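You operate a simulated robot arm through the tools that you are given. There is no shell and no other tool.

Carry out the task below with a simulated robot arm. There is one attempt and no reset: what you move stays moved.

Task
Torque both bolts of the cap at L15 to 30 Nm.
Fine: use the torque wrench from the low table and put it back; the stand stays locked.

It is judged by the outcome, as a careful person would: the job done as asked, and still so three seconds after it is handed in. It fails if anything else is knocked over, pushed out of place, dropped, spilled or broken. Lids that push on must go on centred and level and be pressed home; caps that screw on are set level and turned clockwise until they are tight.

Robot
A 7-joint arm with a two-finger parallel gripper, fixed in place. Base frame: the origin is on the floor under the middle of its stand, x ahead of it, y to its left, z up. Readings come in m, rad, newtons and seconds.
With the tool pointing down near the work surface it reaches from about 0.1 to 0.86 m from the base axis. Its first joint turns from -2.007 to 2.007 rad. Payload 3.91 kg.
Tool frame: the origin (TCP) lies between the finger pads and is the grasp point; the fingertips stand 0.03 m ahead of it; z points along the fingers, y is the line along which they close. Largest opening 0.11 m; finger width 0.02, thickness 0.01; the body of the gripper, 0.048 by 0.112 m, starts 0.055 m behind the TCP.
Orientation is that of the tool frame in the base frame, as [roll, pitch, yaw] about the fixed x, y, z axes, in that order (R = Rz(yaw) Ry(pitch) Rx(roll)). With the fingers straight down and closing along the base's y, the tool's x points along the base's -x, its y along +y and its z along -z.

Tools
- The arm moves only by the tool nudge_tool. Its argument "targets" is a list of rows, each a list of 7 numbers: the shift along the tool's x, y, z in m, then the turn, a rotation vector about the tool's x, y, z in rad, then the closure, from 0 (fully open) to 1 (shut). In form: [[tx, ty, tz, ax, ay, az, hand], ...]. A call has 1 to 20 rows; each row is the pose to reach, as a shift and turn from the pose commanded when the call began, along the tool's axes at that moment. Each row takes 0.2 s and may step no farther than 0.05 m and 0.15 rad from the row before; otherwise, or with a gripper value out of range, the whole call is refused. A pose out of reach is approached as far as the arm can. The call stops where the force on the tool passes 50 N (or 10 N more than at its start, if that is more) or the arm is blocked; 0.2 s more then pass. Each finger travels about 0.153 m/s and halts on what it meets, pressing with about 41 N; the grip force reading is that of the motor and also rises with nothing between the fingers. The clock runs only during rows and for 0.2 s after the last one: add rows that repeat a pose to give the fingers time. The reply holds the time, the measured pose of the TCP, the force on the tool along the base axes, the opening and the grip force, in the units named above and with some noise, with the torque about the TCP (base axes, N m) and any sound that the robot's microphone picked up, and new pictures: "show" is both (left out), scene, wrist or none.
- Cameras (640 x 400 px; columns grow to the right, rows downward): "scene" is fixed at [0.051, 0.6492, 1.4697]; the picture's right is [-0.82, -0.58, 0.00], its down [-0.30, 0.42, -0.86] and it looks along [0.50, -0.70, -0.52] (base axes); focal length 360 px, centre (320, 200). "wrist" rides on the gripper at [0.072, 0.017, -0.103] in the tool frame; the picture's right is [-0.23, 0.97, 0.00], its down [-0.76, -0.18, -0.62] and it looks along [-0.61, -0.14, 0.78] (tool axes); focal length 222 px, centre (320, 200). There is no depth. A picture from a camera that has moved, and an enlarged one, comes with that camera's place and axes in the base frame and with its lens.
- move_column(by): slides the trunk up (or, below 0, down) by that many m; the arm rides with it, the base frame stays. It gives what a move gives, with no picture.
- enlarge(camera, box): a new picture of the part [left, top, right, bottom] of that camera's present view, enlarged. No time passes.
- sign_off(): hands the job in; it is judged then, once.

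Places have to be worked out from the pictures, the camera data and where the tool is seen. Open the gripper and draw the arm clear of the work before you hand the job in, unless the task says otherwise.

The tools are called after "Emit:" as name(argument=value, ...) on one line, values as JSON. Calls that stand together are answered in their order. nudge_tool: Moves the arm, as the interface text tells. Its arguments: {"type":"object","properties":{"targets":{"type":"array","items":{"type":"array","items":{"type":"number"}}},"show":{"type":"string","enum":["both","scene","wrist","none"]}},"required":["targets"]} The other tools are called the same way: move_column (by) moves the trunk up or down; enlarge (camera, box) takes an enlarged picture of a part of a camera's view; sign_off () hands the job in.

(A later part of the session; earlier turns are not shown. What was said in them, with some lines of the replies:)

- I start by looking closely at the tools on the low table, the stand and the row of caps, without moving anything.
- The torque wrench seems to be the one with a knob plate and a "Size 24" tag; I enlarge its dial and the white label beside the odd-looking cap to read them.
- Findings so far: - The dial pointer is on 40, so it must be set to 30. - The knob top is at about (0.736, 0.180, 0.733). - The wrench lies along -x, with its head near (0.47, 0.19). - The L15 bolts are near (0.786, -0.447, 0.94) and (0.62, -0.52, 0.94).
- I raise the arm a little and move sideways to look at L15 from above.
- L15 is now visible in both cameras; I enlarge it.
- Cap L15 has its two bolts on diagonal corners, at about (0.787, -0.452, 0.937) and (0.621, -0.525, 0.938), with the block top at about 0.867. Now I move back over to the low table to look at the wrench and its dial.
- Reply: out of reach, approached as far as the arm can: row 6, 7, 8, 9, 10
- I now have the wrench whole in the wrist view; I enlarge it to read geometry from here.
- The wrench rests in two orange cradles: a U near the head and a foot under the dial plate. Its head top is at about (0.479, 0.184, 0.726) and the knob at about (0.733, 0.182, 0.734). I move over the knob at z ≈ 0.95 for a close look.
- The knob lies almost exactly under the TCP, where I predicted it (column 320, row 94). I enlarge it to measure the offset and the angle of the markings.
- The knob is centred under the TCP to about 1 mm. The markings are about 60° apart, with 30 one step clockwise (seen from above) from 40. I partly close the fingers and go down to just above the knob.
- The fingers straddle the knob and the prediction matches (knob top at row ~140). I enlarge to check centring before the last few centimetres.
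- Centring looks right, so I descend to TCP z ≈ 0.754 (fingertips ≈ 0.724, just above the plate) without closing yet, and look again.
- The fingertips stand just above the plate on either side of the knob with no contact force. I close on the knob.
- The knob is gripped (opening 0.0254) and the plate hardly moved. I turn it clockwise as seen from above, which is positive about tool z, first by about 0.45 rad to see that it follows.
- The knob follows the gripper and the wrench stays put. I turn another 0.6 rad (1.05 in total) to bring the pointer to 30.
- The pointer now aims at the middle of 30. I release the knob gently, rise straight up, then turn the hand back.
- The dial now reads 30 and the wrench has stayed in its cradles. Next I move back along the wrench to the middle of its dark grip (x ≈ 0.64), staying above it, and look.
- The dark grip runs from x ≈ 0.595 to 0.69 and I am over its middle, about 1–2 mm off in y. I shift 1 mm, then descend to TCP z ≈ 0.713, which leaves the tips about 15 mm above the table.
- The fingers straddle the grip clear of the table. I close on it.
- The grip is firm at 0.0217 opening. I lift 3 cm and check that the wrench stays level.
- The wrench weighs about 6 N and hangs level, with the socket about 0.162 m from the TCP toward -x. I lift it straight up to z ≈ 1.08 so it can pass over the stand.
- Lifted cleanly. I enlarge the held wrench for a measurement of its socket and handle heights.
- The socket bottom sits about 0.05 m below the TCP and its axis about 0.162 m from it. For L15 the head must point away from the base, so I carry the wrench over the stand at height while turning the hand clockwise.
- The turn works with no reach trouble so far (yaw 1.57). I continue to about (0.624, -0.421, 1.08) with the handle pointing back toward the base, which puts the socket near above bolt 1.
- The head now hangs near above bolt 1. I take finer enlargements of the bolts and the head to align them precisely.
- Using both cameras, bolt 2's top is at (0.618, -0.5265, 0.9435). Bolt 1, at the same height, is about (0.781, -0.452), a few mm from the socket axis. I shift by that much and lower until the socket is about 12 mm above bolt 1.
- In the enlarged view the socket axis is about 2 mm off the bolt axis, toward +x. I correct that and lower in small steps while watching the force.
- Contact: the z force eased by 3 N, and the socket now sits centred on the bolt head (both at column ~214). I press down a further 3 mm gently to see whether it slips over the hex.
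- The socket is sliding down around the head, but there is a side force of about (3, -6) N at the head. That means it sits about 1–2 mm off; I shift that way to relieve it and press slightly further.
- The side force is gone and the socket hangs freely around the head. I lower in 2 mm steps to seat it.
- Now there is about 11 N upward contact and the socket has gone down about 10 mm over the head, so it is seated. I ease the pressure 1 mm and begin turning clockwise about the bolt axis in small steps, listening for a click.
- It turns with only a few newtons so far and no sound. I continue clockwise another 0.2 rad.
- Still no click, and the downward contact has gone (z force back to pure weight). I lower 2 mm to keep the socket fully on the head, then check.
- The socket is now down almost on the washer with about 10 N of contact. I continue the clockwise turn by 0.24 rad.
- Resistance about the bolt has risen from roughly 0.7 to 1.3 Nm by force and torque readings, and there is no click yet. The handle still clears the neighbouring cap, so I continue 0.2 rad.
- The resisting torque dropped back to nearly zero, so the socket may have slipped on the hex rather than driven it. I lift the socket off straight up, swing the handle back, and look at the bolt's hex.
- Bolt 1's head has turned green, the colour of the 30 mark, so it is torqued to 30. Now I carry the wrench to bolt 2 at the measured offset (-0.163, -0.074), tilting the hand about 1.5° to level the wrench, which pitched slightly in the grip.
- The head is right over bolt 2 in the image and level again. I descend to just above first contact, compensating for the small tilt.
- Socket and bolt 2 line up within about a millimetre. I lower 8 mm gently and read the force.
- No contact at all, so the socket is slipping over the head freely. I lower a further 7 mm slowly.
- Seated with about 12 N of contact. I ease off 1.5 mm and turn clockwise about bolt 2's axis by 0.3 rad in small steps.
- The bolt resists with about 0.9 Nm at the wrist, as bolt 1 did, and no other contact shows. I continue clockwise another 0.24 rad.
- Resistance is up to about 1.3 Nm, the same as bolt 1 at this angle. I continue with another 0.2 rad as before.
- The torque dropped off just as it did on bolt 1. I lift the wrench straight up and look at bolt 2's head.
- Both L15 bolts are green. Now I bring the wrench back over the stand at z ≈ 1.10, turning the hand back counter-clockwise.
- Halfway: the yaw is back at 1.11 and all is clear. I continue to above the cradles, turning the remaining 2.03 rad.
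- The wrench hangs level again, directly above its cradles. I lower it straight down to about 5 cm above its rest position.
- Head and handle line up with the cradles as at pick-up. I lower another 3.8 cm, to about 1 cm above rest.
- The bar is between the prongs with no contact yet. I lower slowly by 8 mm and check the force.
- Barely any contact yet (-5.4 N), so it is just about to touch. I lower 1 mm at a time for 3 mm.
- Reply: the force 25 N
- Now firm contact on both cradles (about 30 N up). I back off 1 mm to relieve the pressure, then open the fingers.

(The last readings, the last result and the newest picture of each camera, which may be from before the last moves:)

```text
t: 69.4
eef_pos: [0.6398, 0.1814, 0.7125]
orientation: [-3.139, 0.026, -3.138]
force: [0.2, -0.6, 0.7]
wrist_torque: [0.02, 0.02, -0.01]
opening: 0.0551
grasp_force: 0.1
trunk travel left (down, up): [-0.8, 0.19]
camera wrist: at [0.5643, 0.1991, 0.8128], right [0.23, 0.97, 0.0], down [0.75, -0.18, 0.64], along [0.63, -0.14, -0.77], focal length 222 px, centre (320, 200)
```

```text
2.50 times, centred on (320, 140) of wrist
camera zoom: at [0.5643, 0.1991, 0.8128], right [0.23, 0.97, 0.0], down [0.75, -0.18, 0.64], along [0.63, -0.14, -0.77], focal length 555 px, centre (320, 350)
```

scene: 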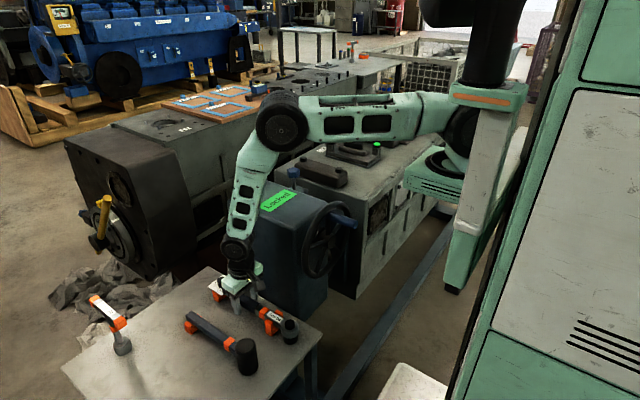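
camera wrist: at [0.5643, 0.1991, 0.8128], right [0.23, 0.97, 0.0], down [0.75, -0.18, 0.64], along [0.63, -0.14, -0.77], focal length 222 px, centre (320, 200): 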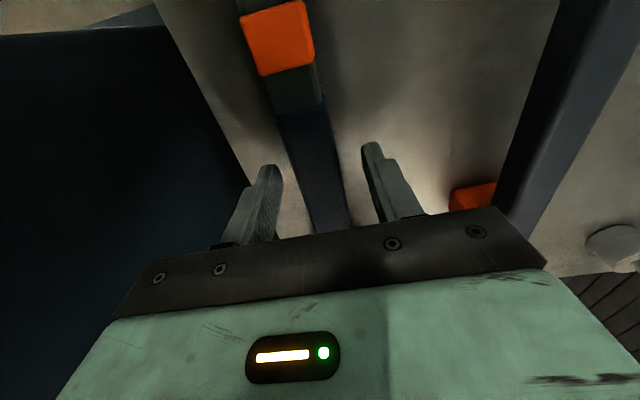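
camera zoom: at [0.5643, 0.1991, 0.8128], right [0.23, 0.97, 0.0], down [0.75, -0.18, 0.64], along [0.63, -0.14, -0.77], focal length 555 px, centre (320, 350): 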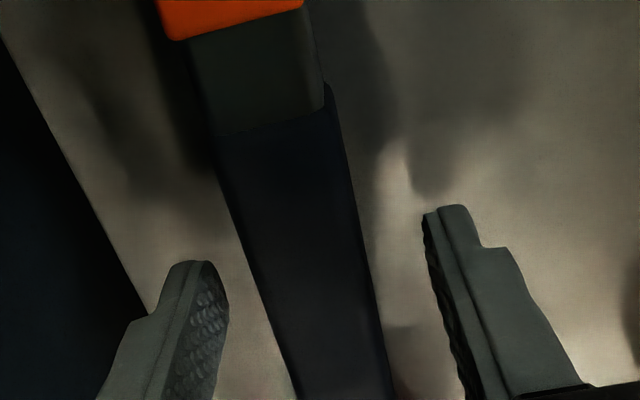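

The wrench rests in both cradles and the fingers are free. I rise straight up well clear and straighten the hand.

Emit:
nudge_tool(targets=[[-0.0004, 0, -0.015, 0, 0, 0, 0.5], [-0.001, 0, -0.04, 0, 0, 0, 0.5], [-0.002, 0, -0.08, 0, 0, 0, 0.4], [-0.0032, 0, -0.125, 0, 0, 0, 0.2], [-0.0044, 0, -0.17, 0, 0.01, 0, 0], [-0.0057, 0, -0.22, 0, 0.026, 0, 0], [-0.007, 0, -0.27, 0, 0.026, 0, 0], [-0.0083, 0, -0.32, 0, 0.026, 0, 0], [-0.0096, 0, -0.37, 0, 0.026, 0, 0], [-0.0105, 0, -0.4, 0, 0.026, 0, 0], [-0.0105, 0, -0.4, 0, 0.026, 0, 0]], show="both")

Emit:
enlarge(camera="scene", box=[190, 260, 318, 345])

Emit:
enlarge(camera="scene", box=[270, 100, 410, 200])

```text
t: 71.8
eef_pos: [0.6375, 0.1815, 1.1139]
orientation: [-3.14, 0.001, -3.14]
force: [0.1, 0.7, 0.1]
wrist_torque: [0.0, 0.01, -0.01]
opening: 0.11
grasp_force: 0.0
trunk travel left (down, up): [-0.8, 0.19]
camera wrist: at [0.5658, 0.1996, 1.2155], right [0.23, 0.97, 0.0], down [0.76, -0.18, 0.62], along [0.61, -0.14, -0.78], focal length 222 px, centre (320, 200)
```

scene: 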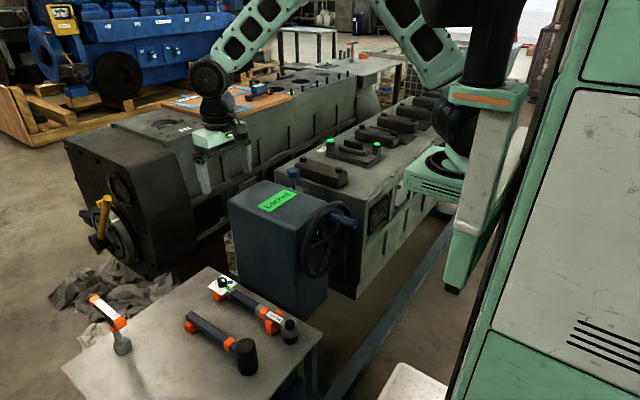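
wrist: 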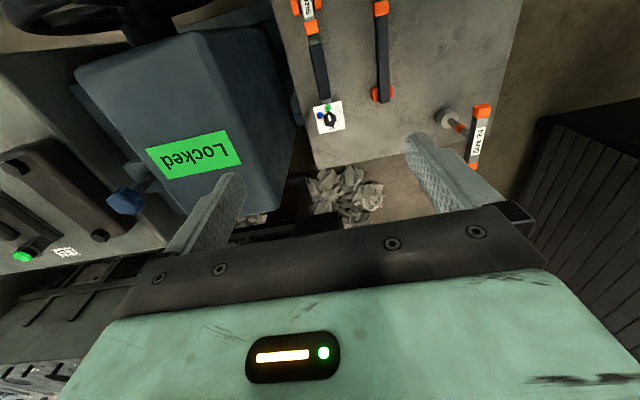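

```text
4.71 times, centred on (254, 302) of scene
camera zoom: at [0.051, 0.6492, 1.4697], right [-0.82, -0.58, 0.0], down [-0.3, 0.42, -0.86], along [0.5, -0.7, -0.52], focal length 1694 px, centre (631, -282)
```

zoom: 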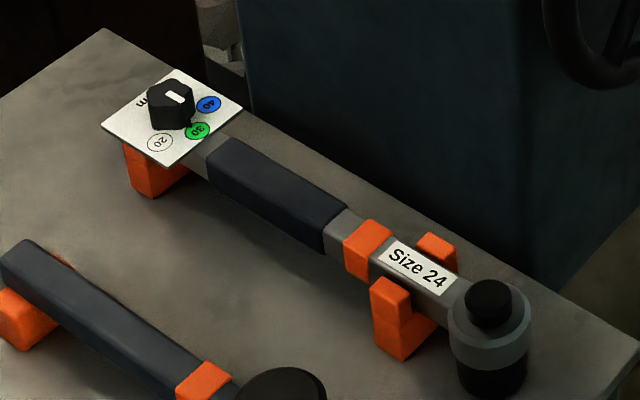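

```text
4.00 times, centred on (340, 150) of scene
camera zoom: at [0.051, 0.6492, 1.4697], right [-0.82, -0.58, 0.0], down [-0.3, 0.42, -0.86], along [0.5, -0.7, -0.52], focal length 1440 px, centre (240, 400)
```

zoom: 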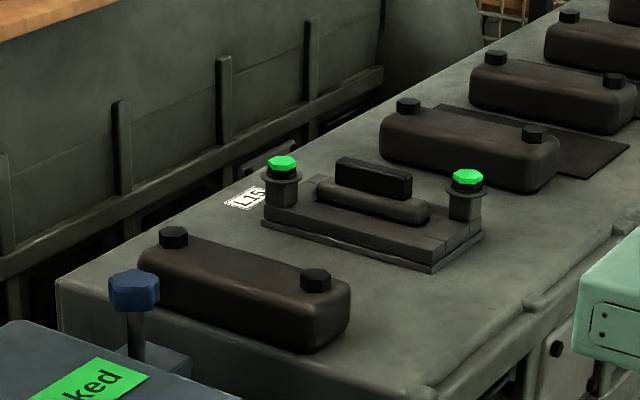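

Both L15 bolts show green, the wrench is back in its two cradles with the dial at 30, the stand still reads "Locked", and nothing else has moved. The arm is clear with the gripper open, so I hand the job in.

Emit:
sign_off()

```text
The job is handed in.
```

I torqued both bolts of the cap at L15 with the torque wrench set to 30 Nm, and their heads now show green, the same colour as the dial's 30 mark. The microphone reported no click. I judged the setting reached because the turning resistance rose and then dropped off the same way on each bolt, and the heads then turned green.

- **Dial:** the wrench was set to 40 when I found it. I turned it to 30 before use and left it there.
- **Wrench:** it is back in its two cradles on the low table, in the same place as before.
- **Stand:** it still reads "Locked", and I did not touch it.

Nothing else looks moved in the last pictures. The gripper is open and the arm is clear of the work.
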